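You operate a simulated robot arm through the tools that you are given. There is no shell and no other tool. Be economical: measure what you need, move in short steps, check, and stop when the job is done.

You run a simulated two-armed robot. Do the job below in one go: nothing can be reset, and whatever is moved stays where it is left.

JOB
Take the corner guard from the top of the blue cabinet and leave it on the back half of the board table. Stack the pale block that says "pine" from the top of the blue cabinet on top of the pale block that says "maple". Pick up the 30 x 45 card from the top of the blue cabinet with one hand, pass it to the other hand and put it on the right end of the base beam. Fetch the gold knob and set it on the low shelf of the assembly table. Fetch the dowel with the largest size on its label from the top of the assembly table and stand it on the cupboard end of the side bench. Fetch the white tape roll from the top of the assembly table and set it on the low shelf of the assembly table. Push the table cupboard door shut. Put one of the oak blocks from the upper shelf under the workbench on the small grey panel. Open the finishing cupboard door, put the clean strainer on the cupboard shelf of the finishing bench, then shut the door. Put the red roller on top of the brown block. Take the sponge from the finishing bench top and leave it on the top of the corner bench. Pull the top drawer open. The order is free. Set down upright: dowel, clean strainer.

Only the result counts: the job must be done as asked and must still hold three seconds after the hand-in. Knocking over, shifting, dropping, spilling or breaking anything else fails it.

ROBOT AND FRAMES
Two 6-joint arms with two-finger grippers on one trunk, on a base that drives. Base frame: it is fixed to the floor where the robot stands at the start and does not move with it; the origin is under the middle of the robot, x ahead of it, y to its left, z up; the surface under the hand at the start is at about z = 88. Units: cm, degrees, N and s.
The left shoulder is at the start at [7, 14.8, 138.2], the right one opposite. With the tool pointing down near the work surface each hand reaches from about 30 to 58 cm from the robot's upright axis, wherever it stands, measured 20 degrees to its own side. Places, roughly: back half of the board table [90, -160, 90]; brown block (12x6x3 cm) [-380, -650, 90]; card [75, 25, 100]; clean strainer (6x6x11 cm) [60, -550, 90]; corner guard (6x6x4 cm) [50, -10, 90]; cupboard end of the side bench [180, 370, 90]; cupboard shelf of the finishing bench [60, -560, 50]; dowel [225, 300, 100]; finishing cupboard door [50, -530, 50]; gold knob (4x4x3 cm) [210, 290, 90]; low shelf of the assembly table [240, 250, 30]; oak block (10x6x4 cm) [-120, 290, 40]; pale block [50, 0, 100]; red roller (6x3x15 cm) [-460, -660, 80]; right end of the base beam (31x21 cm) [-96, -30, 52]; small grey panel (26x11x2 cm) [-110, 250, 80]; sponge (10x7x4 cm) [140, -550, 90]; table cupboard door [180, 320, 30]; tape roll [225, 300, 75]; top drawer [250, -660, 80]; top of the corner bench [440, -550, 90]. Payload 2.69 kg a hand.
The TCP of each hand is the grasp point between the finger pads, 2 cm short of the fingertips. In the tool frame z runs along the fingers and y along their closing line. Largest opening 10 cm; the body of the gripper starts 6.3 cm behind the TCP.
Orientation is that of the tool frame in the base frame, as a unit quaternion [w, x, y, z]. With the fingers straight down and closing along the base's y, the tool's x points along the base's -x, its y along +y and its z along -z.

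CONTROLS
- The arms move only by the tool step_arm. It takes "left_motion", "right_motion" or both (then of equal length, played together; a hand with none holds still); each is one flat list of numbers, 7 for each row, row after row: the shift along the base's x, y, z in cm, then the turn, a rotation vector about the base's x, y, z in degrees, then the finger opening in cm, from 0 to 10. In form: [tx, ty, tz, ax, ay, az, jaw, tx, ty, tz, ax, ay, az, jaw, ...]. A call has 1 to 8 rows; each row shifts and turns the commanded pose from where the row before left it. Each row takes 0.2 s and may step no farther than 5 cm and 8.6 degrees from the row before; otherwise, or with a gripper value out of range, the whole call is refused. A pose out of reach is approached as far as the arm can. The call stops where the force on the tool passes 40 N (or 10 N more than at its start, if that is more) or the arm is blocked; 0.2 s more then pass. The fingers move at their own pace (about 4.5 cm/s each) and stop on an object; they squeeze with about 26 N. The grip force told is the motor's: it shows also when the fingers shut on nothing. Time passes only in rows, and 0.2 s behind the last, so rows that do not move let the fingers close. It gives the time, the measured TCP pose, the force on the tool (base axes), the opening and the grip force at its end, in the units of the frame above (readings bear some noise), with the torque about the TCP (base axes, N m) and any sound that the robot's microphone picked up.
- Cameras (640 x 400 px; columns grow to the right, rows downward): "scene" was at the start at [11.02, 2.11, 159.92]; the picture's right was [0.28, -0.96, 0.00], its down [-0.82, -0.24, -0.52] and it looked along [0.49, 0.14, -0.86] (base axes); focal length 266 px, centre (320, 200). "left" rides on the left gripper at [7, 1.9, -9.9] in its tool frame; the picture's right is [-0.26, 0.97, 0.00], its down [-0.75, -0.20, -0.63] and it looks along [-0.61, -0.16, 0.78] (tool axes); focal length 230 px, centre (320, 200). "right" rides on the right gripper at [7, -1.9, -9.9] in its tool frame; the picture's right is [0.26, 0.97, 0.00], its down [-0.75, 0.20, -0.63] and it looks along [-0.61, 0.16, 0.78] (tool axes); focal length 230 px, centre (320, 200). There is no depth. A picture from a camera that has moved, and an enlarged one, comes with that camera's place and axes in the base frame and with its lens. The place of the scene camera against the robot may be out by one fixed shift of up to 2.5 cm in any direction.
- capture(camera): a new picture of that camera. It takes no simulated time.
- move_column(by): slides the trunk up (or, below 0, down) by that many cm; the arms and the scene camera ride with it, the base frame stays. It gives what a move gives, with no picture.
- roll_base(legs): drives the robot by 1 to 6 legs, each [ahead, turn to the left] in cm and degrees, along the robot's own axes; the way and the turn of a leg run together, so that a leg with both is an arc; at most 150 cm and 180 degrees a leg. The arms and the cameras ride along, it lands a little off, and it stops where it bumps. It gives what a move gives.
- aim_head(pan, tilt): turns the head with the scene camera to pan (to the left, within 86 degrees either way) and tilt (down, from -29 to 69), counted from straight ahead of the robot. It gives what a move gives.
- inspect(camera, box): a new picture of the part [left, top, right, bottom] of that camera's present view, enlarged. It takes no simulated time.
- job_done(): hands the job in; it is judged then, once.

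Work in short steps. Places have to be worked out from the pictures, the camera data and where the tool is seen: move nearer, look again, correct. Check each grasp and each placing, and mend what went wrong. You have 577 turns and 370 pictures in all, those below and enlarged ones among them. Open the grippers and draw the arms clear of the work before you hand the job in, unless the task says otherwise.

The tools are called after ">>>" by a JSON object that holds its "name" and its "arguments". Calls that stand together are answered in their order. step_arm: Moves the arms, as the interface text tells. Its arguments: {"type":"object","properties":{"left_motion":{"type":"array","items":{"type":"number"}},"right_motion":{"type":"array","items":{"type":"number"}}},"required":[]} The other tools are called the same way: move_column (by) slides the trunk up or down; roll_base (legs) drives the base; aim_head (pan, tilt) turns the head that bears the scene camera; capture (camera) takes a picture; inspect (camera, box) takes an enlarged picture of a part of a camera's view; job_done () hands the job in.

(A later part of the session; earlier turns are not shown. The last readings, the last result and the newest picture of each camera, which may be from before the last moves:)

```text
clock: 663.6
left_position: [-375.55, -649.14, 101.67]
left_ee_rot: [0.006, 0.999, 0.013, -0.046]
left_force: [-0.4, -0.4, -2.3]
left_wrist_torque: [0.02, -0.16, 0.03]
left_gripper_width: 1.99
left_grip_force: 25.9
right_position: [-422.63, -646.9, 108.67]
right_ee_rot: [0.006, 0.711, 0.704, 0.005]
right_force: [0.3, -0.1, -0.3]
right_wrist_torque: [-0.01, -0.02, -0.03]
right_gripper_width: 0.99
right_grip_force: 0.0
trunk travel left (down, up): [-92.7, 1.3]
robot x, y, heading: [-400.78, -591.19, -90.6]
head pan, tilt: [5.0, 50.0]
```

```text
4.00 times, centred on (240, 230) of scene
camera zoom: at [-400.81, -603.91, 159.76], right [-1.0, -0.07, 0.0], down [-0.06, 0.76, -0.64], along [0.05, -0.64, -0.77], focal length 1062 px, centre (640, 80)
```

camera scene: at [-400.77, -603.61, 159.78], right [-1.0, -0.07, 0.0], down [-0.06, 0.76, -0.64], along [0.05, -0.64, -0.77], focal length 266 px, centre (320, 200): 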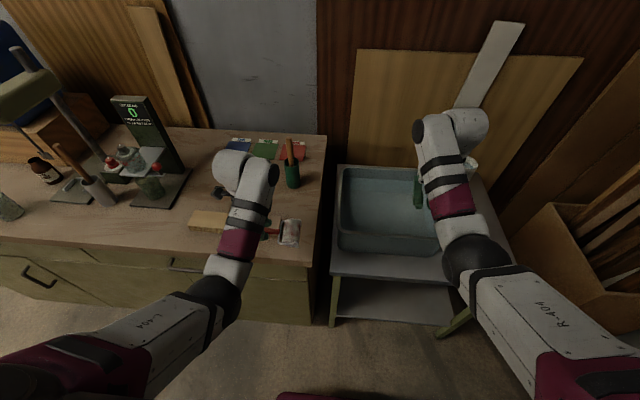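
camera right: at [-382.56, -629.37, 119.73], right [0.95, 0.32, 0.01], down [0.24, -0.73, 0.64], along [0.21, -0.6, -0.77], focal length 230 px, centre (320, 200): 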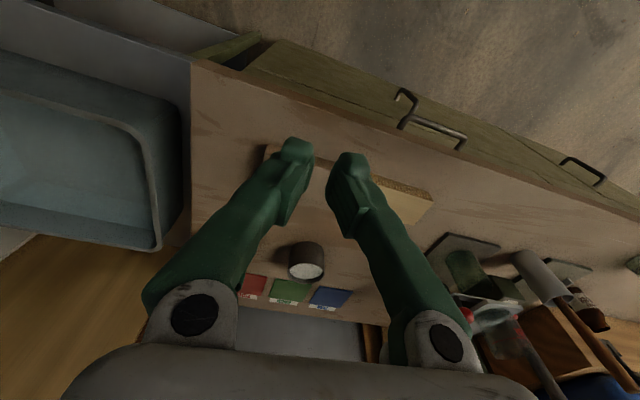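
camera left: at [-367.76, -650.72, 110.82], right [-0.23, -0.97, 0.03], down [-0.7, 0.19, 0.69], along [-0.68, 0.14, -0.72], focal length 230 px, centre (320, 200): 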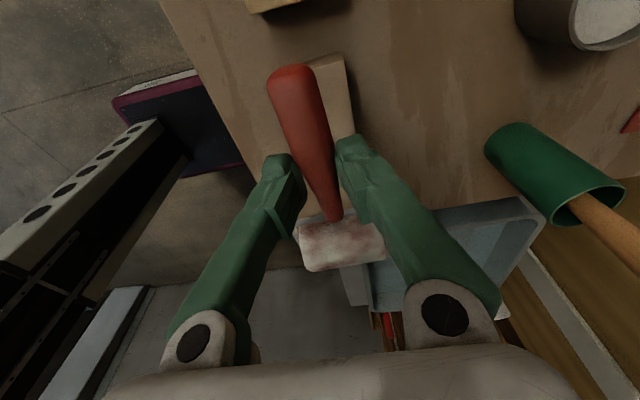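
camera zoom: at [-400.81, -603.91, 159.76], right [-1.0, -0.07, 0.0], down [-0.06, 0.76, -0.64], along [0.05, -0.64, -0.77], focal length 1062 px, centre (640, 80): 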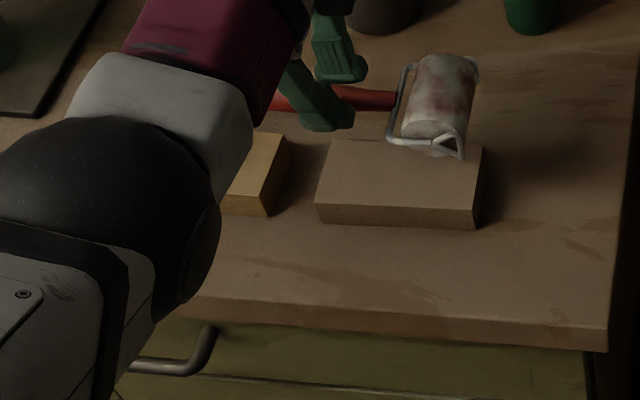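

Alignment looks right. Lower until contact.

>>> {"name": "step_arm", "arguments": {"left_motion": [0, 0, -3, 0, 0, 0, 0, 0, 0, -3, 0, 0, 0, 0, 0, 0, -0.8, 0, 0, 0, 0, 0, 0, -0.5, 0, 0, 0, 0, 0, 0, -0.4, 0, 0, 0, 0]}}

>>> {"name": "inspect", "arguments": {"camera": "scene", "box": [160, 180, 320, 280]}}

```text
clock: 664.9
left_position: [-375.18, -648.3, 94.95]
left_ee_rot: [0.01, 0.999, 0.012, -0.043]
left_force: [1.8, -4.9, 16.0]
left_wrist_torque: [0.03, -0.15, 0.0]
left_gripper_width: 0.03
left_grip_force: 25.8
left hand out of reach, approached as far as the arm can: row 2, 4
right_position: [-422.84, -646.69, 108.74]
right_ee_rot: [0.006, 0.71, 0.704, 0.005]
right_force: [-0.6, -1.0, -0.1]
right_wrist_torque: [0.01, 0.0, 0.0]
right_gripper_width: 1.01
right_grip_force: 0.0
trunk travel left (down, up): [-92.7, 1.3]
robot x, y, heading: [-400.8, -591.4, -90.8]
head pan, tilt: [5.0, 50.0]
```

```text
4.00 times, centred on (240, 230) of scene
camera zoom: at [-400.93, -603.62, 159.82], right [-1.0, -0.07, 0.0], down [-0.06, 0.76, -0.64], along [0.05, -0.64, -0.77], focal length 1062 px, centre (640, 80)
```

zoom: 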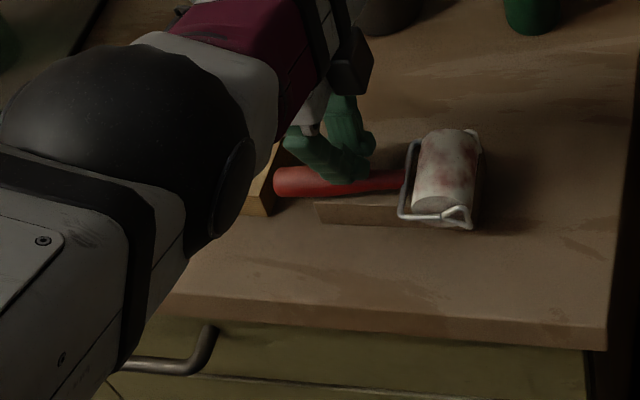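

The roller now lies on the block (fingers slipped off upward). Raise the hand and check.

>>> {"name": "step_arm", "arguments": {"left_motion": [0, 0, 1, 0, 0, 0, 0, 0, 0, 2, 0, 0, 0, 0, 0, 0, 4, 0, 0, 0, 0, 0, 2, 4, 0, 0, 0, 0, 0, 3, 0, 0, 0, 0, 0, 0, 3, 0, 0, 0, 0, 0]}}

>>> {"name": "inspect", "arguments": {"camera": "scene", "box": [160, 180, 320, 280]}}

>>> {"name": "capture", "arguments": {"camera": "left"}}

```text
clock: 666.2
left_position: [-373.42, -650.44, 102.67]
left_ee_rot: [0.004, 0.999, 0.013, -0.046]
left_force: [-0.1, 0.6, 0.3]
left_wrist_torque: [0.0, 0.01, 0.01]
left_gripper_width: 0.01
left_grip_force: 26.0
left hand out of reach, approached as far as the arm can: row 2, 3, 4, 5, 6
right_position: [-422.59, -646.86, 108.66]
right_ee_rot: [0.005, 0.711, 0.703, 0.003]
right_force: [-0.1, 0.9, 0.9]
right_wrist_torque: [0.0, 0.0, 0.04]
right_gripper_width: 0.99
right_grip_force: 0.1
trunk travel left (down, up): [-92.7, 1.3]
robot x, y, heading: [-401.08, -591.26, -91.0]
head pan, tilt: [5.0, 50.0]
```

```text
4.00 times, centred on (240, 230) of scene
camera zoom: at [-400.78, -603.82, 159.77], right [-1.0, -0.07, 0.0], down [-0.06, 0.76, -0.64], along [0.05, -0.64, -0.77], focal length 1062 px, centre (640, 80)
```

zoom: 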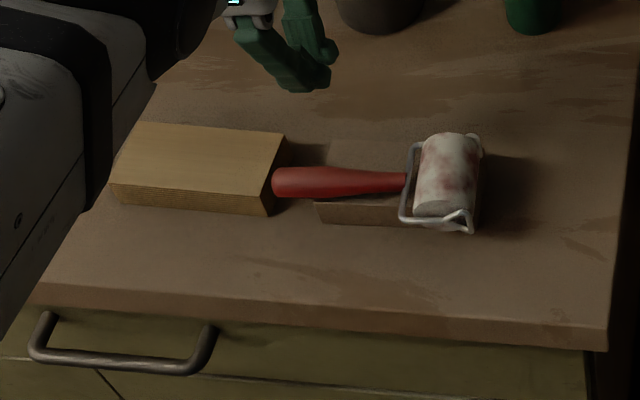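

```text
112 pictures are left
camera left: at [-365.74, -652.07, 111.83], right [-0.23, -0.97, 0.03], down [-0.7, 0.19, 0.69], along [-0.68, 0.14, -0.72], focal length 230 px, centre (320, 200)
```

left: 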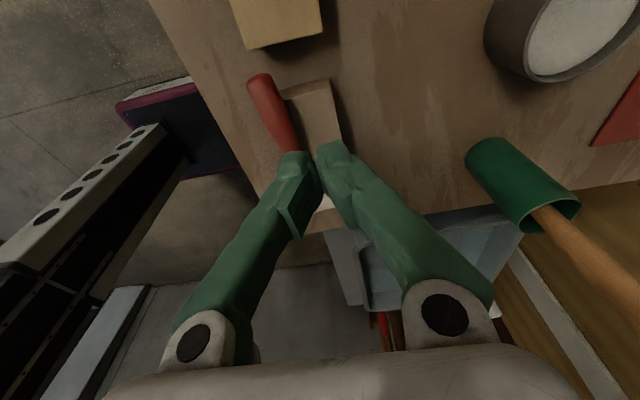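

The roller rests on the brown block. Retract, back off, and restore the left hand's yaw.

>>> {"name": "step_arm", "arguments": {"left_motion": [0, 1, 0, 0, 0, 8.4, 6, 0, 1, 0, 0, 0, 8.4, 6, 0, 0, 0, 0, 0, 8.4, 6, 0, 0, 0, 0, 0, 8.4, 6, 0, 0, 0, 0, 0, 8.4, 6, 0, 0, 0, 0, 0, 8.4, 6, 0, 0, 0, 0, 0, 8.4, 6, 0, 0, 0, 0, 0, 8.4, 6]}}

>>> {"name": "roll_base", "arguments": {"legs": [[-50, 0]]}}

>>> {"name": "inspect", "arguments": {"camera": "scene", "box": [160, 100, 360, 240]}}

```text
clock: 668.0
left_position: [-373.09, -651.83, 101.44]
left_ee_rot: [0.029, 0.825, 0.564, -0.034]
left_force: [-0.8, 0.1, 1.4]
left_wrist_torque: [0.04, 0.0, 0.04]
left_gripper_width: 6.01
left_grip_force: 0.1
left hand out of reach, approached as far as the arm can: row 1, 2, 4, 6, 8
right_position: [-422.64, -646.81, 108.55]
right_ee_rot: [0.006, 0.711, 0.703, 0.004]
right_force: [-0.8, -0.2, 0.0]
right_wrist_torque: [-0.01, -0.01, -0.03]
right_gripper_width: 1.0
right_grip_force: 0.1
trunk travel left (down, up): [-92.7, 1.3]
robot x, y, heading: [-400.8, -590.95, -90.9]
head pan, tilt: [5.0, 50.0]
```

```text
clock: 671.0
left_position: [-373.12, -603.27, 101.36]
left_ee_rot: [0.027, 0.83, 0.555, -0.034]
left_force: [-0.7, -0.2, -1.1]
left_wrist_torque: [-0.02, 0.02, -0.01]
left_gripper_width: 6.02
left_grip_force: 0.0
right_position: [-422.54, -597.46, 108.54]
right_ee_rot: [0.005, 0.717, 0.697, 0.005]
right_force: [0.0, 0.0, -0.2]
right_wrist_torque: [-0.01, 0.01, 0.02]
right_gripper_width: 0.98
right_grip_force: 0.1
trunk travel left (down, up): [-92.7, 1.3]
robot x, y, heading: [-399.55, -542.1, -91.9]
head pan, tilt: [5.0, 50.0]
```

```text
2.86 times, centred on (260, 170) of scene
camera zoom: at [-399.96, -554.94, 159.74], right [-1.0, -0.06, 0.0], down [-0.04, 0.77, -0.64], along [0.04, -0.64, -0.77], focal length 759 px, centre (491, 286)
```

zoom: 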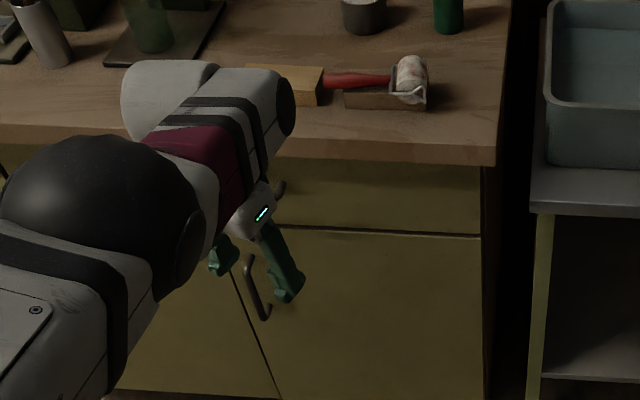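

Next, the workbench on the +y side. Go north via the corridor west of the press, looking as I go.

>>> {"name": "roll_base", "arguments": {"legs": [[0, 144], [150, 0], [0, 38]]}}

>>> {"name": "aim_head", "arguments": {"pan": 0, "tilt": 20}}

>>> {"name": "capture", "arguments": {"camera": "scene"}}

```text
clock: 686.3
left_position: [-339.39, -361.12, 101.56]
left_ee_rot: [0.034, -0.585, 0.81, 0.031]
left_force: [0.0, 0.0, 0.7]
left_wrist_torque: [-0.01, 0.01, 0.0]
left_gripper_width: 6.01
left_grip_force: 0.0
right_position: [-289.74, -363.41, 108.58]
right_ee_rot: [0.005, 0.722, -0.692, -0.005]
right_force: [0.2, 1.2, -0.6]
right_wrist_torque: [-0.03, 0.01, -0.05]
right_gripper_width: 1.0
right_grip_force: 0.0
trunk travel left (down, up): [-92.7, 1.3]
robot x, y, heading: [-309.17, -419.93, 92.2]
head pan, tilt: [5.0, 50.0]
```

```text
clock: 687.2
left_position: [-339.52, -360.98, 101.33]
left_ee_rot: [0.034, -0.584, 0.81, 0.029]
left_force: [0.0, 1.2, -0.3]
left_wrist_torque: [-0.03, 0.02, 0.0]
left_gripper_width: 6.0
left_grip_force: 0.0
right_position: [-289.79, -363.4, 108.61]
right_ee_rot: [0.004, 0.722, -0.692, -0.006]
right_force: [0.3, -0.3, 0.3]
right_wrist_torque: [0.01, 0.01, -0.01]
right_gripper_width: 0.99
right_grip_force: 0.0
trunk travel left (down, up): [-92.7, 1.3]
robot x, y, heading: [-308.76, -420.21, 92.2]
head pan, tilt: [0.0, 20.0]
```

```text
110 pictures are left
camera scene: at [-309.89, -405.47, 164.31], right [1.0, 0.04, 0.0], down [0.01, -0.34, -0.94], along [-0.04, 0.94, -0.34], focal length 266 px, centre (320, 200)
```

scene: 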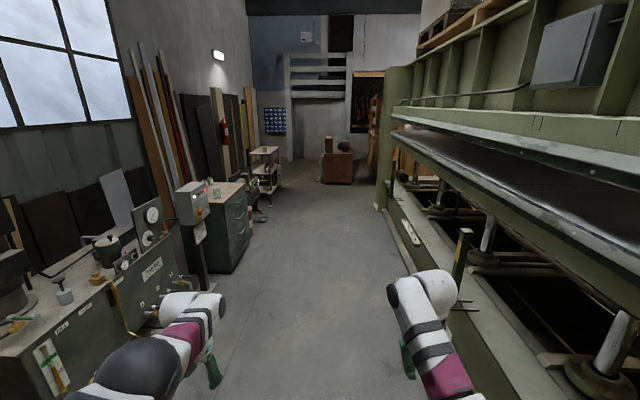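

Corridor is clear; drive north along its middle.

>>> {"name": "roll_base", "arguments": {"legs": [[0, -2.2], [150, 0], [150, 0], [140, 0]]}}

>>> {"name": "aim_head", "arguments": {"pan": -30, "tilt": 20}}

>>> {"name": "capture", "arguments": {"camera": "scene"}}

```text
clock: 708.1
left_position: [-351.57, 66.09, 101.53]
left_ee_rot: [0.034, -0.589, 0.807, 0.029]
left_force: [0.5, -0.4, -0.1]
left_wrist_torque: [0.0, 0.01, 0.0]
left_gripper_width: 5.99
left_grip_force: 0.0
right_position: [-301.82, 64.18, 108.58]
right_ee_rot: [0.003, 0.726, -0.688, -0.006]
right_force: [0.1, -0.9, -0.3]
right_wrist_torque: [0.02, -0.01, 0.01]
right_gripper_width: 1.01
right_grip_force: 0.1
trunk travel left (down, up): [-92.7, 1.3]
robot x, y, heading: [-319.99, 7.36, 92.8]
head pan, tilt: [0.0, 20.0]
```

```text
clock: 709.1
left_position: [-351.61, 66.19, 101.35]
left_ee_rot: [0.033, -0.589, 0.807, 0.03]
left_force: [1.1, -0.7, -0.3]
left_wrist_torque: [-0.02, 0.0, 0.01]
left_gripper_width: 6.01
left_grip_force: 0.1
right_position: [-301.83, 64.45, 108.49]
right_ee_rot: [0.004, 0.725, -0.688, -0.005]
right_force: [1.3, 0.2, 0.7]
right_wrist_torque: [0.02, -0.04, -0.01]
right_gripper_width: 1.0
right_grip_force: 0.0
trunk travel left (down, up): [-92.7, 1.3]
robot x, y, heading: [-320.44, 7.44, 92.8]
head pan, tilt: [-30.0, 20.0]
```

```text
109 pictures are left
camera scene: at [-316.73, 21.1, 164.32], right [0.89, -0.46, 0.0], down [-0.16, -0.3, -0.94], along [0.43, 0.84, -0.34], focal length 266 px, centre (320, 200)
```

scene: 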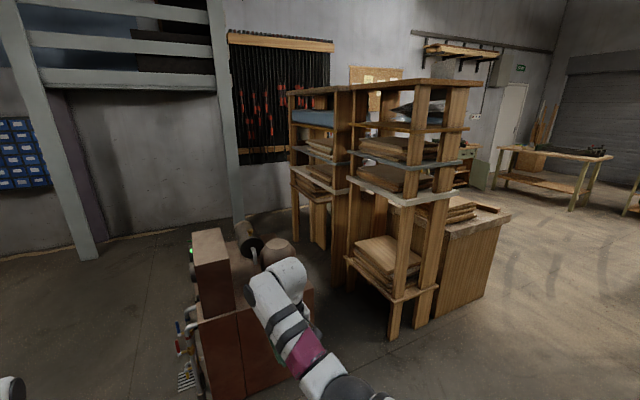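

Drive between the press end and the rack toward the workbench's south side.

>>> {"name": "roll_base", "arguments": {"legs": [[0, -52.8], [92, 0], [0, -38], [125, 0], [0, 80]]}}

>>> {"name": "aim_head", "arguments": {"pan": 0, "tilt": 30}}

>>> {"name": "capture", "arguments": {"camera": "scene"}}

```text
clock: 727.4
left_position: [-145.67, 136.15, 101.41]
left_ee_rot: [0.035, -0.523, 0.851, 0.027]
left_force: [0.1, 0.1, 0.1]
left_wrist_torque: [0.02, 0.01, 0.02]
left_gripper_width: 6.02
left_grip_force: 0.0
right_position: [-96.76, 126.46, 108.55]
right_ee_rot: [-0.005, -0.669, 0.744, 0.005]
right_force: [0.9, -0.7, 0.6]
right_wrist_torque: [0.01, 0.0, -0.02]
right_gripper_width: 1.0
right_grip_force: 0.2
trunk travel left (down, up): [-92.7, 1.3]
robot x, y, heading: [-123.57, 73.04, 83.7]
head pan, tilt: [-30.0, 20.0]
```

```text
clock: 728.3
left_position: [-145.72, 136.03, 101.41]
left_ee_rot: [0.034, -0.523, 0.851, 0.026]
left_force: [0.5, -0.5, -0.1]
left_wrist_torque: [0.0, -0.01, 0.02]
left_gripper_width: 6.02
left_grip_force: 0.2
right_position: [-96.78, 126.43, 108.61]
right_ee_rot: [-0.004, -0.669, 0.743, 0.005]
right_force: [-0.2, 0.5, 0.3]
right_wrist_torque: [-0.01, -0.02, 0.03]
right_gripper_width: 1.02
right_grip_force: 0.0
trunk travel left (down, up): [-92.7, 1.3]
robot x, y, heading: [-123.89, 73.05, 83.8]
head pan, tilt: [0.0, 30.0]
```

```text
108 pictures are left
camera scene: at [-122.87, 87.52, 162.72], right [0.99, -0.11, 0.0], down [-0.05, -0.5, -0.87], along [0.09, 0.86, -0.5], focal length 266 px, centre (320, 200)
```

scene: 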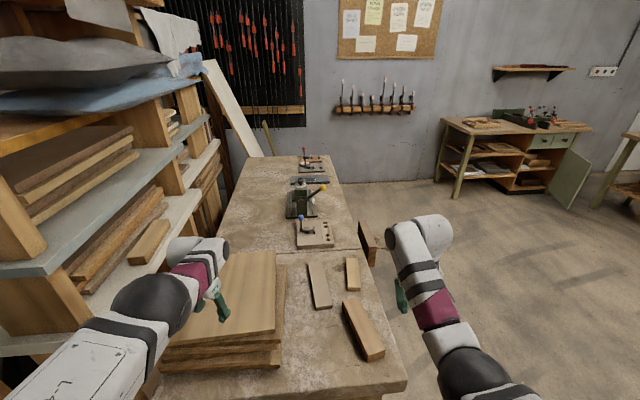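

The workbench runs along +y with its open side to the east. Go round to its east side.

>>> {"name": "roll_base", "arguments": {"legs": [[-18, 0], [0, -84], [112, 0], [0, 90], [185, 0]]}}

>>> {"name": "aim_head", "arguments": {"pan": 70, "tilt": 38}}

>>> {"name": "capture", "arguments": {"camera": "scene"}}

```text
refused: 185 is not a number from -150 to 150
```

```text
clock: 729.8
left_position: [-145.63, 136.07, 101.4]
left_ee_rot: [0.035, -0.523, 0.851, 0.026]
left_force: [0.5, -0.5, 0.8]
left_wrist_torque: [0.01, -0.01, 0.0]
left_gripper_width: 6.01
left_grip_force: 0.1
right_position: [-96.82, 126.55, 108.61]
right_ee_rot: [-0.004, -0.669, 0.744, 0.005]
right_force: [0.2, -0.3, -0.5]
right_wrist_torque: [0.01, 0.0, 0.01]
right_gripper_width: 0.99
right_grip_force: 0.1
trunk travel left (down, up): [-92.7, 1.3]
robot x, y, heading: [-124.07, 73.38, 83.8]
head pan, tilt: [70.0, 38.0]
```

```text
107 pictures are left
camera scene: at [-131.57, 82.36, 161.48], right [0.44, 0.9, 0.0], down [0.55, -0.27, -0.79], along [-0.71, 0.35, -0.62], focal length 266 px, centre (320, 200)
```

scene: 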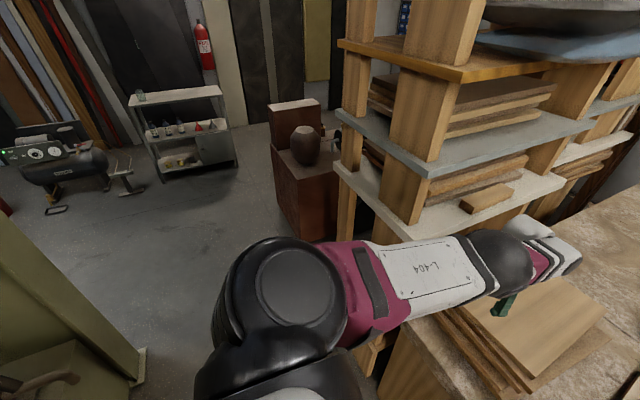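

>>> {"name": "roll_base", "arguments": {"legs": [[-18, 0], [0, -84], [112, 0], [0, 90], [110, 0], [75, 0]]}}

>>> {"name": "capture", "arguments": {"camera": "scene"}}

```text
clock: 731.0
left_position: [-145.9, 129.99, 103.83]
left_ee_rot: [0.081, -0.503, 0.857, 0.078]
left_force: [0.7, 1.0, -2.7]
left_wrist_torque: [0.03, -0.02, -0.02]
left_gripper_width: 6.0
left_grip_force: 0.1
right_position: [-98.41, 115.63, 107.91]
right_ee_rot: [0.003, -0.667, 0.745, 0.018]
right_force: [0.2, -0.3, 0.7]
right_wrist_torque: [-0.03, -0.03, 0.03]
right_gripper_width: 0.99
right_grip_force: 0.2
trunk travel left (down, up): [-92.7, 1.3]
robot x, y, heading: [-125.43, 60.79, 83.7]
head pan, tilt: [70.0, 38.0]
stopped in leg 1: the robot was blocked; the commanded pose is now the measured one
```

```text
106 pictures are left
camera scene: at [-132.85, 73.49, 161.45], right [0.44, 0.9, -0.02], down [0.55, -0.29, -0.78], along [-0.71, 0.33, -0.62], focal length 266 px, centre (320, 200)
```

scene: 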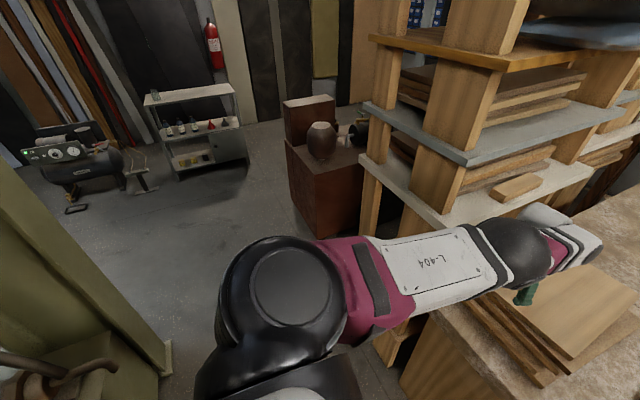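

>>> {"name": "roll_base", "arguments": {"legs": [[11, 0], [0, -84], [112, 0], [0, 90], [110, 0], [75, 0]]}}

>>> {"name": "capture", "arguments": {"camera": "scene"}}

```text
clock: 732.7
left_position: [-134.35, 160.93, 132.44]
left_ee_rot: [0.359, -0.325, 0.801, 0.352]
left_force: [-0.3, -0.5, -4.5]
left_wrist_torque: [0.31, -0.17, -0.02]
left_gripper_width: 5.99
left_grip_force: 0.1
right_position: [-97.1, 118.0, 97.42]
right_ee_rot: [-0.03, -0.616, 0.787, -0.029]
right_force: [-0.4, 0.9, 0.5]
right_wrist_torque: [0.01, 0.0, -0.02]
right_gripper_width: 1.01
right_grip_force: 0.1
trunk travel left (down, up): [-92.7, 1.3]
robot x, y, heading: [-124.25, 71.82, 82.5]
head pan, tilt: [70.0, 38.0]
stopped in leg 2: the robot was blocked; the commanded pose is now the measured one
```

```text
105 pictures are left
camera scene: at [-131.06, 90.97, 161.67], right [0.46, 0.88, -0.06], down [0.54, -0.33, -0.77], along [-0.7, 0.33, -0.64], focal length 266 px, centre (320, 200)
```

scene: 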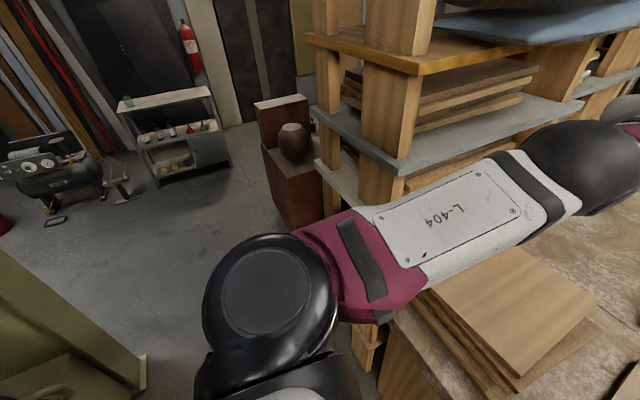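

>>> {"name": "step_arm", "arguments": {"left_motion": [0, 0, 0, 0, 0, 0, 6, 0, 0, 0, 0, 0, 0, 6, 0, 0, 0, 0, 0, 0, 6]}}

>>> {"name": "aim_head", "arguments": {"pan": 10, "tilt": 40}}

>>> {"name": "capture", "arguments": {"camera": "scene"}}

```text
clock: 733.1
left_position: [-131.94, 153.84, 147.29]
left_ee_rot: [0.439, -0.26, 0.73, 0.454]
left_force: [0.5, -1.2, -4.5]
left_wrist_torque: [0.38, -0.13, 0.04]
left_gripper_width: 5.98
left_grip_force: 0.0
right_position: [-97.04, 109.21, 97.69]
right_ee_rot: [-0.012, -0.612, 0.791, -0.013]
right_force: [1.2, 1.5, 0.6]
right_wrist_torque: [-0.13, 0.04, 0.0]
right_gripper_width: 1.0
right_grip_force: 0.1
trunk travel left (down, up): [-92.7, 1.3]
robot x, y, heading: [-124.13, 72.1, 82.1]
head pan, tilt: [70.0, 38.0]
stopped in row 1 (left hand): the arm was blocked; the commanded pose is now the measured one
```

```text
clock: 734.4
left_position: [-135.14, 150.76, 136.83]
left_ee_rot: [0.37, -0.314, 0.792, 0.37]
left_force: [-0.7, -1.5, 0.5]
left_wrist_torque: [0.01, -0.02, -0.03]
left_gripper_width: 6.02
left_grip_force: 0.1
right_position: [-97.45, 110.29, 98.78]
right_ee_rot: [-0.013, -0.615, 0.788, -0.016]
right_force: [-0.7, -0.6, 0.1]
right_wrist_torque: [0.01, -0.07, 0.0]
right_gripper_width: 0.99
right_grip_force: 0.0
trunk travel left (down, up): [-92.7, 1.3]
robot x, y, heading: [-124.27, 71.41, 82.2]
head pan, tilt: [10.0, 40.0]
```

```text
104 pictures are left
camera scene: at [-124.87, 83.82, 161.34], right [1.0, 0.04, 0.0], down [0.03, -0.63, -0.77], along [-0.03, 0.77, -0.63], focal length 266 px, centre (320, 200)
```

scene: 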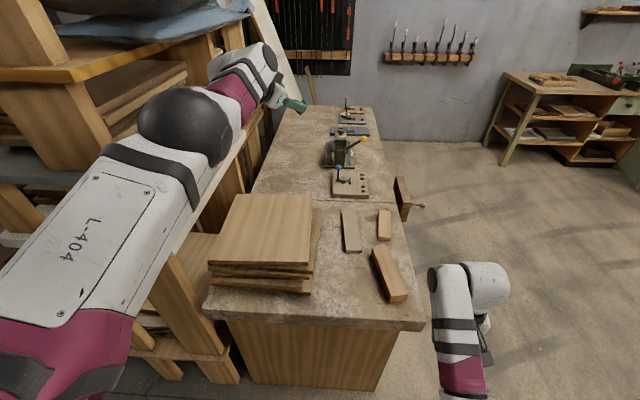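

Bring the left hand back to neutral in front.

>>> {"name": "step_arm", "arguments": {"left_motion": [-0.5, -3.5, -2, -7.1, 0.5, 3.86, 6, -0.5, -3.5, -3, -7.1, 0.5, 3.86, 6, -0.5, -3, -3.8, -7.1, 0.5, 3.86, 6, -0.5, -3, -3.8, -7.1, 0.5, 3.86, 6, -0.5, -2, -4, -7.1, 0.5, 3.86, 6, -0.5, -2, -4, -7.1, 0.5, 3.86, 6, -0.5, -1.5, -4, -7.1, 0.5, 3.86, 6, -0.5, -1.5, -4, -7.1, 0.5, 3.86, 6]}}

>>> {"name": "step_arm", "arguments": {"left_motion": [0, 0, -2, -7.1, 0.5, 3.86, 6, 0, 0, 0, 0, 0, 0, 6, 0, 0, 0, 0, 0, 0, 6], "right_motion": [0, 0, 2, 0, 0, 0, 6, 0, 1, 2, 0, 0, 0, 6, 0, 1, 2, 0, 0, 0, 6]}}

```text
clock: 736.2
left_position: [-141.93, 136.76, 107.39]
left_ee_rot: [0.033, -0.635, 0.772, 0.023]
left_force: [-1.6, -0.9, -0.6]
left_wrist_torque: [0.0, -0.04, 0.01]
left_gripper_width: 6.0
left_grip_force: 0.0
left hand out of reach, approached as far as the arm can: row 1, 2, 3, 4, 6, 7, 8
right_position: [-97.18, 111.46, 98.03]
right_ee_rot: [-0.021, -0.616, 0.787, -0.024]
right_force: [-0.3, 0.4, -0.2]
right_wrist_torque: [0.03, -0.01, 0.02]
right_gripper_width: 0.99
right_grip_force: 0.1
trunk travel left (down, up): [-92.7, 1.3]
robot x, y, heading: [-123.75, 71.84, 82.2]
head pan, tilt: [10.0, 40.0]
```

```text
clock: 737.0
left_position: [-142.12, 134.31, 105.91]
left_ee_rot: [-0.009, -0.661, 0.75, -0.018]
left_force: [0.6, 0.4, 0.3]
left_wrist_torque: [0.0, 0.01, -0.01]
left_gripper_width: 5.99
left_grip_force: 0.0
left hand out of reach, approached as far as the arm can: row 1
right_position: [-97.04, 111.45, 98.1]
right_ee_rot: [-0.021, -0.616, 0.787, -0.023]
right_force: [0.5, -0.5, -0.6]
right_wrist_torque: [0.0, 0.01, -0.01]
right_gripper_width: 6.01
right_grip_force: 0.2
right hand out of reach, approached as far as the arm can: row 1, 2, 3
trunk travel left (down, up): [-92.7, 1.3]
robot x, y, heading: [-124.3, 71.58, 82.1]
head pan, tilt: [10.0, 40.0]
```

>>> {"name": "step_arm", "arguments": {"left_motion": [0, 4, -1, 0, 0, 0, 6, 0, 2, 0, 0, 0, 0, 6, 0, 0, 0, 0, 0, 0, 6], "right_motion": [0, 4, -1, 0, 0, 0, 6, 0, 4, 0, 0, 0, 0, 6, 0, 2, 0, 0, 0, 0, 6]}}

>>> {"name": "roll_base", "arguments": {"legs": [[0, -82]]}}

```text
clock: 737.8
left_position: [-142.45, 134.48, 106.08]
left_ee_rot: [-0.009, -0.661, 0.75, -0.018]
left_force: [0.2, 0.3, 0.4]
left_wrist_torque: [0.03, -0.02, 0.02]
left_gripper_width: 5.99
left_grip_force: 0.0
left hand out of reach, approached as far as the arm can: row 1, 2
right_position: [-96.94, 121.2, 96.94]
right_ee_rot: [-0.025, -0.615, 0.788, -0.027]
right_force: [0.0, -0.4, -0.3]
right_wrist_torque: [0.01, -0.04, -0.02]
right_gripper_width: 5.98
right_grip_force: 0.0
trunk travel left (down, up): [-92.7, 1.3]
robot x, y, heading: [-123.93, 71.79, 82.1]
head pan, tilt: [10.0, 40.0]
```

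```text
clock: 741.7
left_position: [-64.86, 99.22, 106.02]
left_ee_rot: [-0.021, -0.01, 1.0, -0.009]
left_force: [-0.6, 0.6, -0.6]
left_wrist_torque: [0.0, -0.01, 0.03]
left_gripper_width: 6.0
left_grip_force: 0.0
right_position: [-71.3, 52.3, 96.94]
right_ee_rot: [-0.035, 0.049, 0.998, -0.004]
right_force: [-0.7, 0.6, -0.1]
right_wrist_torque: [0.0, 0.01, -0.01]
right_gripper_width: 5.99
right_grip_force: 0.0
trunk travel left (down, up): [-92.7, 1.3]
robot x, y, heading: [-123.74, 71.73, 1.0]
head pan, tilt: [10.0, 40.0]
```

Turn succeeded. Now drive to the workbench's east side.

>>> {"name": "roll_base", "arguments": {"legs": [[108, 0], [0, 89], [110, 0], [75, 0]]}}

>>> {"name": "aim_head", "arguments": {"pan": 75, "tilt": 38}}

>>> {"name": "capture", "arguments": {"camera": "scene"}}

```text
clock: 759.6
left_position: [-55.7, 317.25, 106.07]
left_ee_rot: [0.007, 0.724, -0.689, 0.02]
left_force: [-0.3, -0.9, -0.7]
left_wrist_torque: [0.0, 0.01, 0.0]
left_gripper_width: 6.01
left_grip_force: 0.2
right_position: [-8.48, 312.12, 97.04]
right_ee_rot: [-0.021, -0.682, 0.731, -0.028]
right_force: [-0.6, -1.2, -0.6]
right_wrist_torque: [0.02, 0.0, -0.01]
right_gripper_width: 6.0
right_grip_force: 0.0
trunk travel left (down, up): [-92.7, 1.3]
robot x, y, heading: [-26.59, 259.13, 92.4]
head pan, tilt: [10.0, 40.0]
```

```text
clock: 761.0
left_position: [-55.57, 317.46, 106.0]
left_ee_rot: [0.008, 0.725, -0.689, 0.02]
left_force: [0.0, -0.1, -0.5]
left_wrist_torque: [0.0, -0.01, -0.01]
left_gripper_width: 6.0
left_grip_force: 0.1
right_position: [-8.5, 312.44, 96.9]
right_ee_rot: [-0.022, -0.682, 0.73, -0.029]
right_force: [0.0, -0.8, -0.1]
right_wrist_torque: [0.03, 0.04, -0.02]
right_gripper_width: 5.98
right_grip_force: 0.1
trunk travel left (down, up): [-92.7, 1.3]
robot x, y, heading: [-26.7, 259.05, 92.4]
head pan, tilt: [75.0, 38.0]
```

```text
103 pictures are left
camera scene: at [-35.67, 266.13, 161.48], right [0.22, 0.98, 0.0], down [0.6, -0.14, -0.79], along [-0.77, 0.17, -0.62], focal length 266 px, centre (320, 200)
```

scene: 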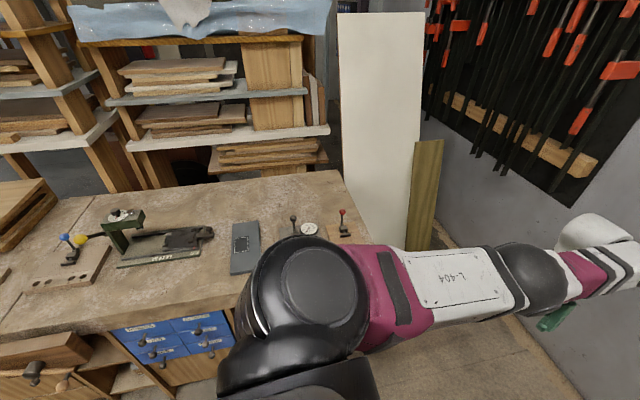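

Grey panel at ≈[−105.5, 253.5]. Raise the right hand a bit, turn to face the bench and look under it.

>>> {"name": "step_arm", "arguments": {"right_motion": [0, 1.5, 2, 0, 0, 0, 6, 0, 1.5, 2, 0, 0, 0, 6, 0, 1, 1, 0, 0, 0, 6]}}

>>> {"name": "roll_base", "arguments": {"legs": [[0, 87.6]]}}

>>> {"name": "aim_head", "arguments": {"pan": 0, "tilt": 45}}

>>> {"name": "capture", "arguments": {"camera": "scene"}}

```text
clock: 761.8
left_position: [-55.48, 317.38, 106.05]
left_ee_rot: [0.008, 0.724, -0.689, 0.02]
left_force: [-0.3, -0.5, 0.0]
left_wrist_torque: [0.02, -0.03, -0.03]
left_gripper_width: 5.98
left_grip_force: 0.0
right_position: [-8.62, 316.45, 101.97]
right_ee_rot: [-0.022, -0.682, 0.73, -0.028]
right_force: [0.6, 0.2, 0.1]
right_wrist_torque: [0.0, -0.01, -0.02]
right_gripper_width: 5.99
right_grip_force: 0.1
trunk travel left (down, up): [-92.7, 1.3]
robot x, y, heading: [-26.46, 258.81, 92.5]
head pan, tilt: [75.0, 38.0]
```

```text
clock: 765.8
left_position: [-86.52, 233.44, 106.1]
left_ee_rot: [-0.008, 1.0, -0.006, 0.021]
left_force: [0.7, -1.0, -0.5]
left_wrist_torque: [0.0, -0.01, -0.05]
left_gripper_width: 5.97
left_grip_force: 0.2
right_position: [-82.86, 280.26, 101.9]
right_ee_rot: [-0.004, 0.997, -0.063, 0.036]
right_force: [-0.8, 0.4, -0.2]
right_wrist_torque: [-0.01, 0.04, 0.02]
right_gripper_width: 5.98
right_grip_force: 0.1
trunk travel left (down, up): [-92.7, 1.3]
robot x, y, heading: [-26.86, 258.85, 179.1]
head pan, tilt: [75.0, 38.0]
```

```text
clock: 767.3
left_position: [-86.44, 233.46, 106.04]
left_ee_rot: [-0.008, 1.0, -0.005, 0.02]
left_force: [0.5, -0.2, 0.2]
left_wrist_torque: [-0.03, 0.02, -0.01]
left_gripper_width: 6.0
left_grip_force: 0.0
right_position: [-82.75, 280.31, 102.0]
right_ee_rot: [-0.004, 0.997, -0.065, 0.036]
right_force: [-0.5, -0.8, 0.0]
right_wrist_torque: [0.01, 0.0, -0.01]
right_gripper_width: 5.99
right_grip_force: 0.1
trunk travel left (down, up): [-92.7, 1.3]
robot x, y, heading: [-26.39, 258.97, 178.9]
head pan, tilt: [0.0, 45.0]
```

```text
102 pictures are left
camera scene: at [-40.21, 259.43, 160.45], right [0.02, 1.0, 0.0], down [0.71, -0.01, -0.71], along [-0.71, 0.01, -0.71], focal length 266 px, centre (320, 200)
```

scene: 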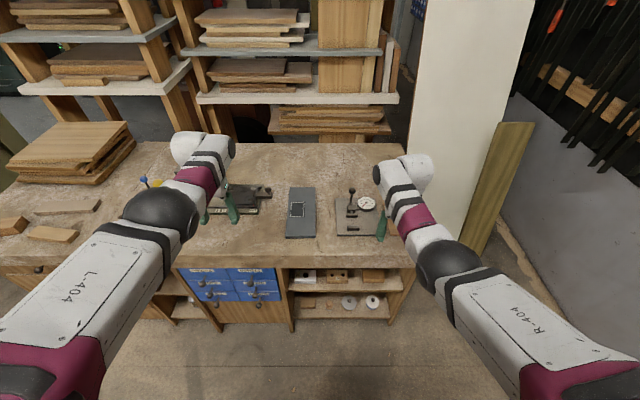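

Back up and lower the trunk for a view into the shelf.

>>> {"name": "roll_base", "arguments": {"legs": [[-28, 0]]}}

>>> {"name": "move_column", "arguments": {"by": -40}}

>>> {"name": "aim_head", "arguments": {"pan": -12, "tilt": 40}}

>>> {"name": "capture", "arguments": {"camera": "scene"}}

>>> {"name": "inspect", "arguments": {"camera": "scene", "box": [240, 110, 440, 240]}}

```text
clock: 768.6
left_position: [-76.71, 232.83, 105.17]
left_ee_rot: [-0.009, 1.0, -0.004, 0.025]
left_force: [-0.3, -0.1, -0.9]
left_wrist_torque: [0.0, -0.06, -0.01]
left_gripper_width: 5.99
left_grip_force: 0.0
right_position: [-71.37, 280.05, 101.07]
right_ee_rot: [-0.007, 0.997, -0.066, 0.051]
right_force: [0.5, -0.1, 1.6]
right_wrist_torque: [-0.02, 0.09, -0.01]
right_gripper_width: 5.98
right_grip_force: 0.0
trunk travel left (down, up): [-92.7, 1.3]
robot x, y, heading: [-14.32, 258.92, 179.1]
head pan, tilt: [0.0, 45.0]
stopped in leg 1: the robot was blocked; the commanded pose is now the measured one
```

```text
clock: 769.1
left_position: [-78.28, 232.2, 105.62]
left_ee_rot: [-0.009, 1.0, -0.004, 0.01]
left_force: [-0.2, 0.5, 0.5]
left_wrist_torque: [-0.04, -0.05, -0.01]
left_gripper_width: 5.99
left_grip_force: 0.1
right_position: [-64.74, 281.35, 98.37]
right_ee_rot: [-0.026, 0.989, -0.083, 0.122]
right_force: [-0.2, -0.3, -0.9]
right_wrist_torque: [-0.01, -0.02, -0.01]
right_gripper_width: 6.0
right_grip_force: 0.1
trunk travel left (down, up): [-92.2, 1.8]
robot x, y, heading: [-14.05, 259.15, 179.6]
head pan, tilt: [0.0, 45.0]
stopped: the arm was blocked; the commanded pose is now the measured one
```

```text
clock: 769.8
left_position: [-75.76, 232.53, 105.67]
left_ee_rot: [-0.009, 1.0, -0.004, 0.011]
left_force: [-0.4, 0.1, 0.7]
left_wrist_torque: [0.0, -0.05, 0.04]
left_gripper_width: 6.0
left_grip_force: 0.0
right_position: [-67.18, 280.79, 100.27]
right_ee_rot: [-0.015, 0.995, -0.073, 0.072]
right_force: [0.9, 0.3, 0.0]
right_wrist_torque: [-0.01, -0.03, 0.03]
right_gripper_width: 6.01
right_grip_force: 0.1
trunk travel left (down, up): [-92.2, 1.8]
robot x, y, heading: [-14.19, 258.63, 179.2]
head pan, tilt: [-12.0, 40.0]
```

```text
101 pictures are left
camera scene: at [-29.59, 261.04, 160.65], right [0.22, 0.98, 0.0], down [0.63, -0.14, -0.76], along [-0.74, 0.17, -0.65], focal length 266 px, centre (320, 200)
```

scene: 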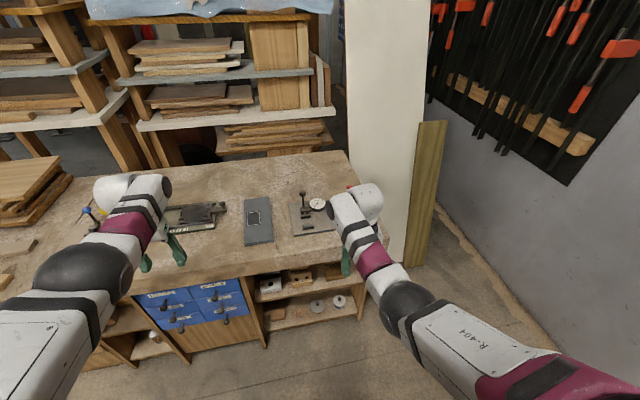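

```text
3.08 times, centred on (340, 175) of scene
camera zoom: at [-29.59, 261.04, 160.65], right [0.22, 0.98, 0.0], down [0.63, -0.14, -0.76], along [-0.74, 0.17, -0.65], focal length 817 px, centre (258, 277)
```

zoom: 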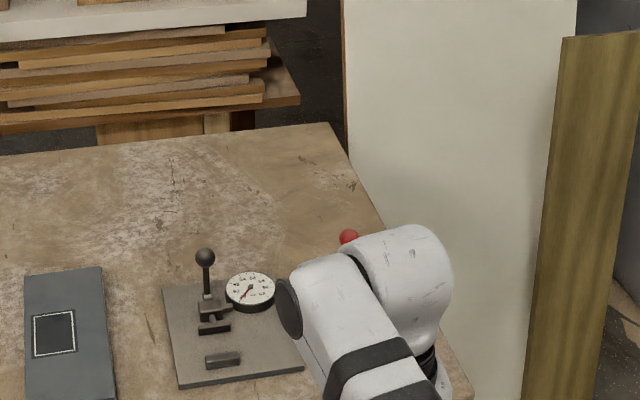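

>>> {"name": "step_arm", "arguments": {"right_motion": [0, 0, 0, 0, 0, 0, 6, 0, 0, 0, 0, 0, 0, 6]}}

>>> {"name": "roll_base", "arguments": {"legs": [[-14, 0]]}}

>>> {"name": "step_arm", "arguments": {"right_motion": [0, 0, 0, 0, 0, 0, 6, 0, 0, 0, 0, 0, 0, 6]}}

>>> {"name": "move_column", "arguments": {"by": -40}}

>>> {"name": "capture", "arguments": {"camera": "scene"}}

```text
clock: 770.4
left_position: [-74.82, 232.59, 106.31]
left_ee_rot: [-0.01, 1.0, -0.002, 0.007]
left_force: [-0.4, -0.1, 0.2]
left_wrist_torque: [-0.01, 0.0, 0.01]
left_gripper_width: 6.01
left_grip_force: 0.0
right_position: [-66.29, 280.6, 100.57]
right_ee_rot: [-0.015, 0.995, -0.073, 0.07]
right_force: [0.0, -0.5, 0.1]
right_wrist_torque: [0.0, -0.05, 0.0]
right_gripper_width: 5.98
right_grip_force: 0.1
trunk travel left (down, up): [-92.2, 1.8]
robot x, y, heading: [-14.48, 258.7, 178.6]
head pan, tilt: [-12.0, 40.0]
```

```text
clock: 771.5
left_position: [-67.62, 231.89, 106.12]
left_ee_rot: [-0.01, 1.0, -0.003, 0.005]
left_force: [-0.5, 0.2, -1.5]
left_wrist_torque: [0.01, -0.1, -0.01]
left_gripper_width: 5.98
left_grip_force: 0.1
right_position: [-55.31, 280.72, 99.69]
right_ee_rot: [-0.023, 0.992, -0.079, 0.099]
right_force: [-0.9, -0.5, -0.3]
right_wrist_torque: [0.02, -0.07, -0.01]
right_gripper_width: 6.01
right_grip_force: 0.1
trunk travel left (down, up): [-92.2, 1.8]
robot x, y, heading: [-4.95, 258.58, 179.4]
head pan, tilt: [-12.0, 40.0]
stopped in leg 1: the robot was blocked; the commanded pose is now the measured one
```

```text
clock: 772.2
left_position: [-66.77, 231.4, 107.8]
left_ee_rot: [-0.01, 1.0, -0.003, -0.014]
left_force: [1.3, 0.8, -0.9]
left_wrist_torque: [-0.01, 0.1, 0.0]
left_gripper_width: 6.02
left_grip_force: 0.1
right_position: [-52.9, 280.45, 100.86]
right_ee_rot: [-0.008, 0.996, -0.083, 0.033]
right_force: [-0.1, 0.0, -1.8]
right_wrist_torque: [0.01, -0.02, -0.03]
right_gripper_width: 5.99
right_grip_force: 0.1
trunk travel left (down, up): [-92.2, 1.8]
robot x, y, heading: [-5.26, 258.95, 179.3]
head pan, tilt: [-12.0, 40.0]
stopped in row 2 (right hand): the arm was blocked; the commanded pose is now the measured one
```

```text
clock: 776.0
left_position: [-66.53, 231.58, 67.39]
left_ee_rot: [-0.009, 1.0, -0.003, -0.01]
left_force: [-0.6, -0.2, 0.5]
left_wrist_torque: [0.02, -0.03, -0.01]
left_gripper_width: 6.0
left_grip_force: 0.1
right_position: [-53.33, 280.57, 60.62]
right_ee_rot: [-0.012, 0.995, -0.081, 0.054]
right_force: [-0.3, -1.0, -0.6]
right_wrist_torque: [-0.01, 0.02, -0.01]
right_gripper_width: 6.02
right_grip_force: 0.0
trunk travel left (down, up): [-52.2, 41.8]
robot x, y, heading: [-4.94, 258.95, 179.1]
head pan, tilt: [-12.0, 40.0]
```

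```text
99 pictures are left
camera scene: at [-19.09, 260.84, 120.72], right [0.22, 0.98, 0.0], down [0.63, -0.14, -0.77], along [-0.75, 0.17, -0.64], focal length 266 px, centre (320, 200)
```

scene: 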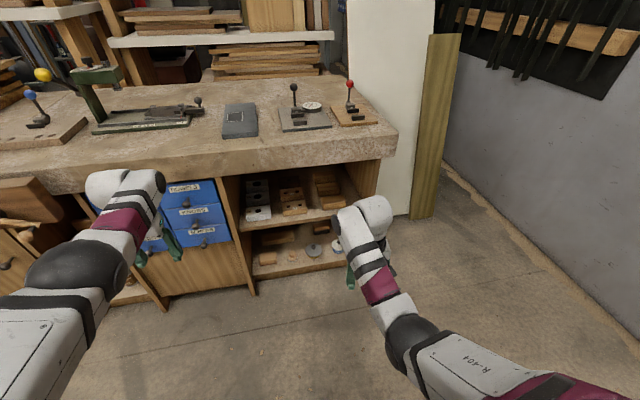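

>>> {"name": "inspect", "arguments": {"camera": "scene", "box": [210, 90, 410, 290]}}

```text
2.00 times, centred on (310, 190) of scene
camera zoom: at [-19.09, 260.84, 120.72], right [0.22, 0.98, 0.0], down [0.63, -0.14, -0.77], along [-0.75, 0.17, -0.64], focal length 531 px, centre (340, 220)
```

zoom: 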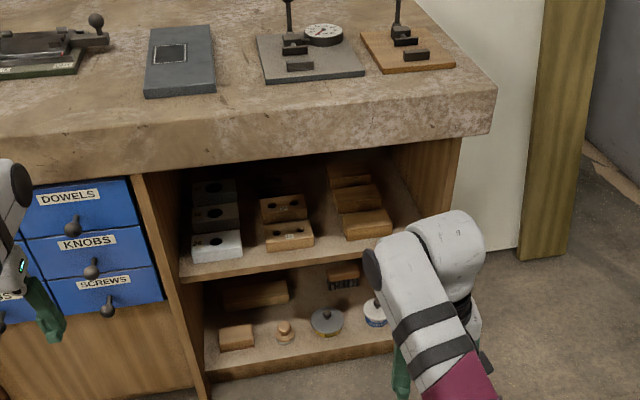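

>>> {"name": "inspect", "arguments": {"camera": "scene", "box": [260, 165, 350, 225]}}

```text
6.67 times, centred on (305, 195) of scene
camera zoom: at [-19.09, 260.84, 120.72], right [0.22, 0.98, 0.0], down [0.63, -0.14, -0.77], along [-0.75, 0.17, -0.64], focal length 1770 px, centre (420, 233)
```

zoom: 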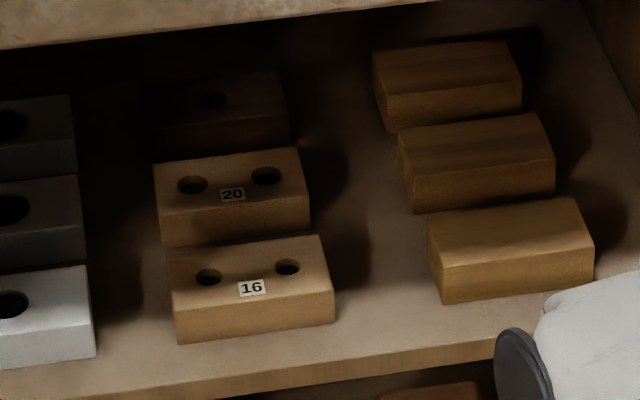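

The right column holds plain oak blocks. I'll take the front one with the right hand pointing down, closing along x. Yaw the right hand −90° and lower the trunk.

>>> {"name": "step_arm", "arguments": {"right_motion": [0, 0.5, 0, 0.37, 0.58, -8.06, 8, 0, 0.5, 0, 0.37, 0.58, -8.06, 8, 0, 0.5, 0, 0.37, 0.58, -8.06, 8, 0, 0.5, 0, 0.37, 0.58, -8.06, 8, 0, 0, 0, 0.37, 0.58, -8.06, 8, 0, 0, 0, 0.37, 0.58, -8.06, 8, 0, 0, 0, 0.37, 0.58, -8.06, 8, 0, 0, 0, 0.37, 0.58, -8.06, 8]}}

>>> {"name": "step_arm", "arguments": {"right_motion": [0, 0, 0, 0.37, 0.58, -8.06, 8, 0, 0, 0, 0.37, 0.58, -8.06, 8, -2, 0, 0, 0, 0, 0, 8, -2, 0, 0, 0, 0, 0, 8, 0, 0, 0, 0, 0, 0, 8]}}

>>> {"name": "move_column", "arguments": {"by": -22}}

>>> {"name": "capture", "arguments": {"camera": "scene"}}

```text
clock: 777.8
left_position: [-66.53, 231.55, 67.42]
left_ee_rot: [-0.009, 1.0, -0.003, -0.01]
left_force: [0.2, -0.5, -0.7]
left_wrist_torque: [0.0, 0.01, -0.02]
left_gripper_width: 5.99
left_grip_force: 0.2
right_position: [-53.8, 282.59, 59.82]
right_ee_rot: [-0.002, 0.798, -0.602, 0.015]
right_force: [-0.3, -0.1, -0.7]
right_wrist_torque: [0.0, 0.0, 0.0]
right_gripper_width: 7.97
right_grip_force: 0.1
right hand out of reach, approached as far as the arm can: row 1
trunk travel left (down, up): [-52.2, 41.8]
robot x, y, heading: [-5.01, 258.73, 179.3]
head pan, tilt: [-12.0, 40.0]
```

```text
clock: 779.0
left_position: [-66.5, 231.56, 67.38]
left_ee_rot: [-0.008, 1.0, -0.003, -0.01]
left_force: [0.4, -0.6, 0.2]
left_wrist_torque: [-0.04, 0.0, -0.03]
left_gripper_width: 5.99
left_grip_force: 0.0
right_position: [-58.07, 282.51, 59.78]
right_ee_rot: [-0.001, -0.706, 0.708, -0.003]
right_force: [-0.1, 0.1, -0.3]
right_wrist_torque: [0.0, -0.01, -0.01]
right_gripper_width: 8.0
right_grip_force: 0.1
trunk travel left (down, up): [-52.2, 41.8]
robot x, y, heading: [-5.24, 258.7, 179.3]
head pan, tilt: [-12.0, 40.0]
```

```text
clock: 781.3
left_position: [-66.64, 231.7, 45.39]
left_ee_rot: [-0.008, 1.0, -0.004, -0.01]
left_force: [-0.6, 0.4, -0.1]
left_wrist_torque: [0.01, -0.01, 0.0]
left_gripper_width: 6.0
left_grip_force: 0.0
right_position: [-57.92, 282.51, 37.85]
right_ee_rot: [0.001, 0.707, -0.707, 0.004]
right_force: [0.6, 0.7, 0.0]
right_wrist_torque: [-0.01, -0.01, 0.01]
right_gripper_width: 7.98
right_grip_force: 0.1
trunk travel left (down, up): [-30.2, 63.8]
robot x, y, heading: [-5.05, 258.57, 179.4]
head pan, tilt: [-12.0, 40.0]
```

```text
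96 pictures are left
camera scene: at [-19.09, 260.84, 98.73], right [0.22, 0.98, 0.0], down [0.63, -0.14, -0.77], along [-0.75, 0.17, -0.64], focal length 266 px, centre (320, 200)
```

scene: 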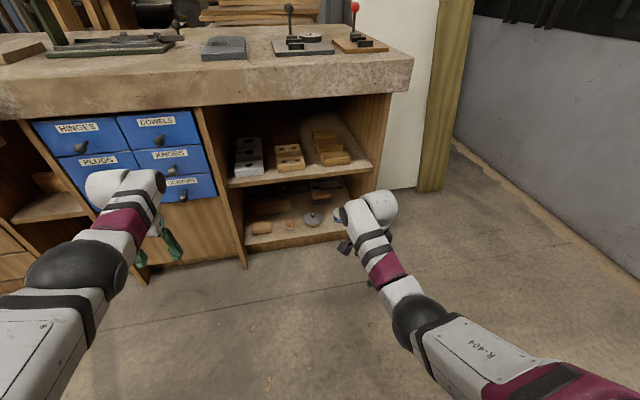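

Front oak block top ≈[−107.8, 287, 44], shelf z≈40. Extend and raise the right hand to entry height, then drive in part way.

>>> {"name": "step_arm", "arguments": {"right_motion": [-2.5, 1.5, 3.7, 0, 0, 0, 9, -2.5, 1.5, 3.7, 0, 0, 0, 9, -2, 1.5, 3.6, 0, 0, 0, 9, 0, 0, 0, 0, 0, 0, 9]}}

>>> {"name": "roll_base", "arguments": {"legs": [[22, 0]]}}

>>> {"name": "step_arm", "arguments": {"right_motion": [0, 0, 0, 0, 0, 0, 9, 0, 0, 0, 0, 0, 0, 9]}}

>>> {"name": "capture", "arguments": {"camera": "right"}}

>>> {"name": "capture", "arguments": {"camera": "scene"}}

```text
clock: 782.3
left_position: [-66.47, 231.62, 45.42]
left_ee_rot: [-0.008, 1.0, -0.003, -0.01]
left_force: [-0.7, 0.1, 0.3]
left_wrist_torque: [0.02, -0.02, -0.04]
left_gripper_width: 6.02
left_grip_force: 0.2
right_position: [-64.78, 287.15, 48.83]
right_ee_rot: [0.001, 0.707, -0.707, 0.004]
right_force: [0.0, 1.0, -0.2]
right_wrist_torque: [0.0, -0.01, 0.0]
right_gripper_width: 8.99
right_grip_force: 0.2
trunk travel left (down, up): [-30.2, 63.8]
robot x, y, heading: [-4.96, 258.53, 179.2]
head pan, tilt: [-12.0, 40.0]
```

```text
clock: 783.8
left_position: [-83.41, 231.77, 45.5]
left_ee_rot: [-0.009, 1.0, -0.007, 0.007]
left_force: [9.3, 1.0, 4.6]
left_wrist_torque: [0.07, 0.98, -0.19]
left_gripper_width: 6.01
left_grip_force: 0.0
right_position: [-82.4, 287.25, 48.83]
right_ee_rot: [0.0, 0.708, -0.707, 0.003]
right_force: [-0.2, 0.5, 0.4]
right_wrist_torque: [0.04, -0.04, -0.02]
right_gripper_width: 9.0
right_grip_force: 0.1
trunk travel left (down, up): [-30.2, 63.8]
robot x, y, heading: [-23.0, 259.05, 179.5]
head pan, tilt: [-12.0, 40.0]
stopped in leg 1: the force on the tool passed its limit at 216 N (the readings are from after the stop); the commanded pose is now the measured one
```

```text
clock: 784.4
left_position: [-83.43, 231.62, 45.45]
left_ee_rot: [-0.009, 1.0, -0.006, 0.007]
left_force: [10.3, -2.1, 5.5]
left_wrist_torque: [0.25, 1.13, -0.08]
left_gripper_width: 5.98
left_grip_force: 0.0
right_position: [-82.54, 287.28, 48.99]
right_ee_rot: [-0.001, -0.707, 0.707, -0.004]
right_force: [-0.6, 0.0, 0.1]
right_wrist_torque: [-0.01, 0.02, 0.02]
right_gripper_width: 9.01
right_grip_force: 0.1
trunk travel left (down, up): [-30.2, 63.8]
robot x, y, heading: [-22.83, 258.73, 179.5]
head pan, tilt: [-12.0, 40.0]
```

```text
95 pictures are left
camera right: at [-80.67, 280.49, 58.89], right [-0.97, -0.26, 0.0], down [-0.2, 0.75, 0.62], along [-0.16, 0.6, -0.78], focal length 230 px, centre (320, 200)
```

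right: 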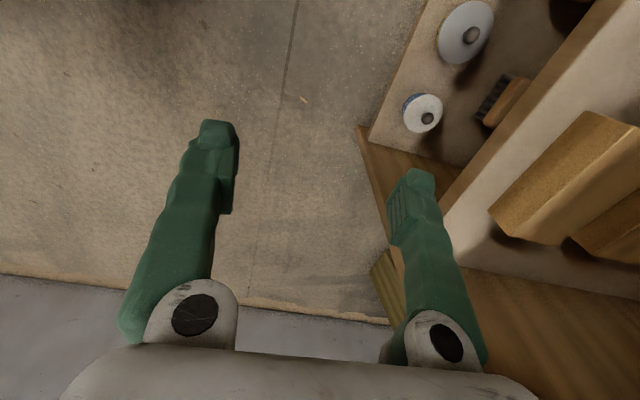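

```text
94 pictures are left
camera scene: at [-36.76, 261.01, 98.75], right [0.22, 0.98, 0.0], down [0.63, -0.14, -0.77], along [-0.75, 0.16, -0.64], focal length 266 px, centre (320, 200)
```

scene: 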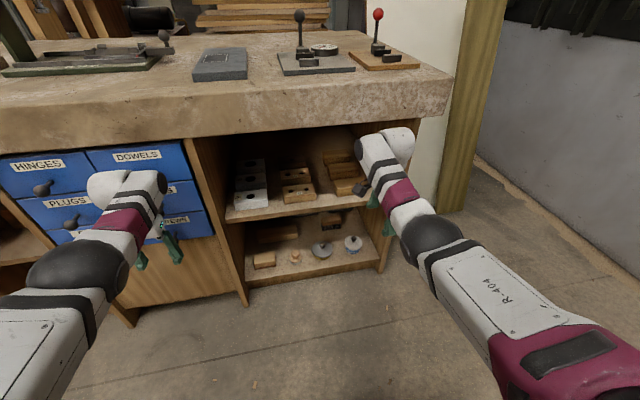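

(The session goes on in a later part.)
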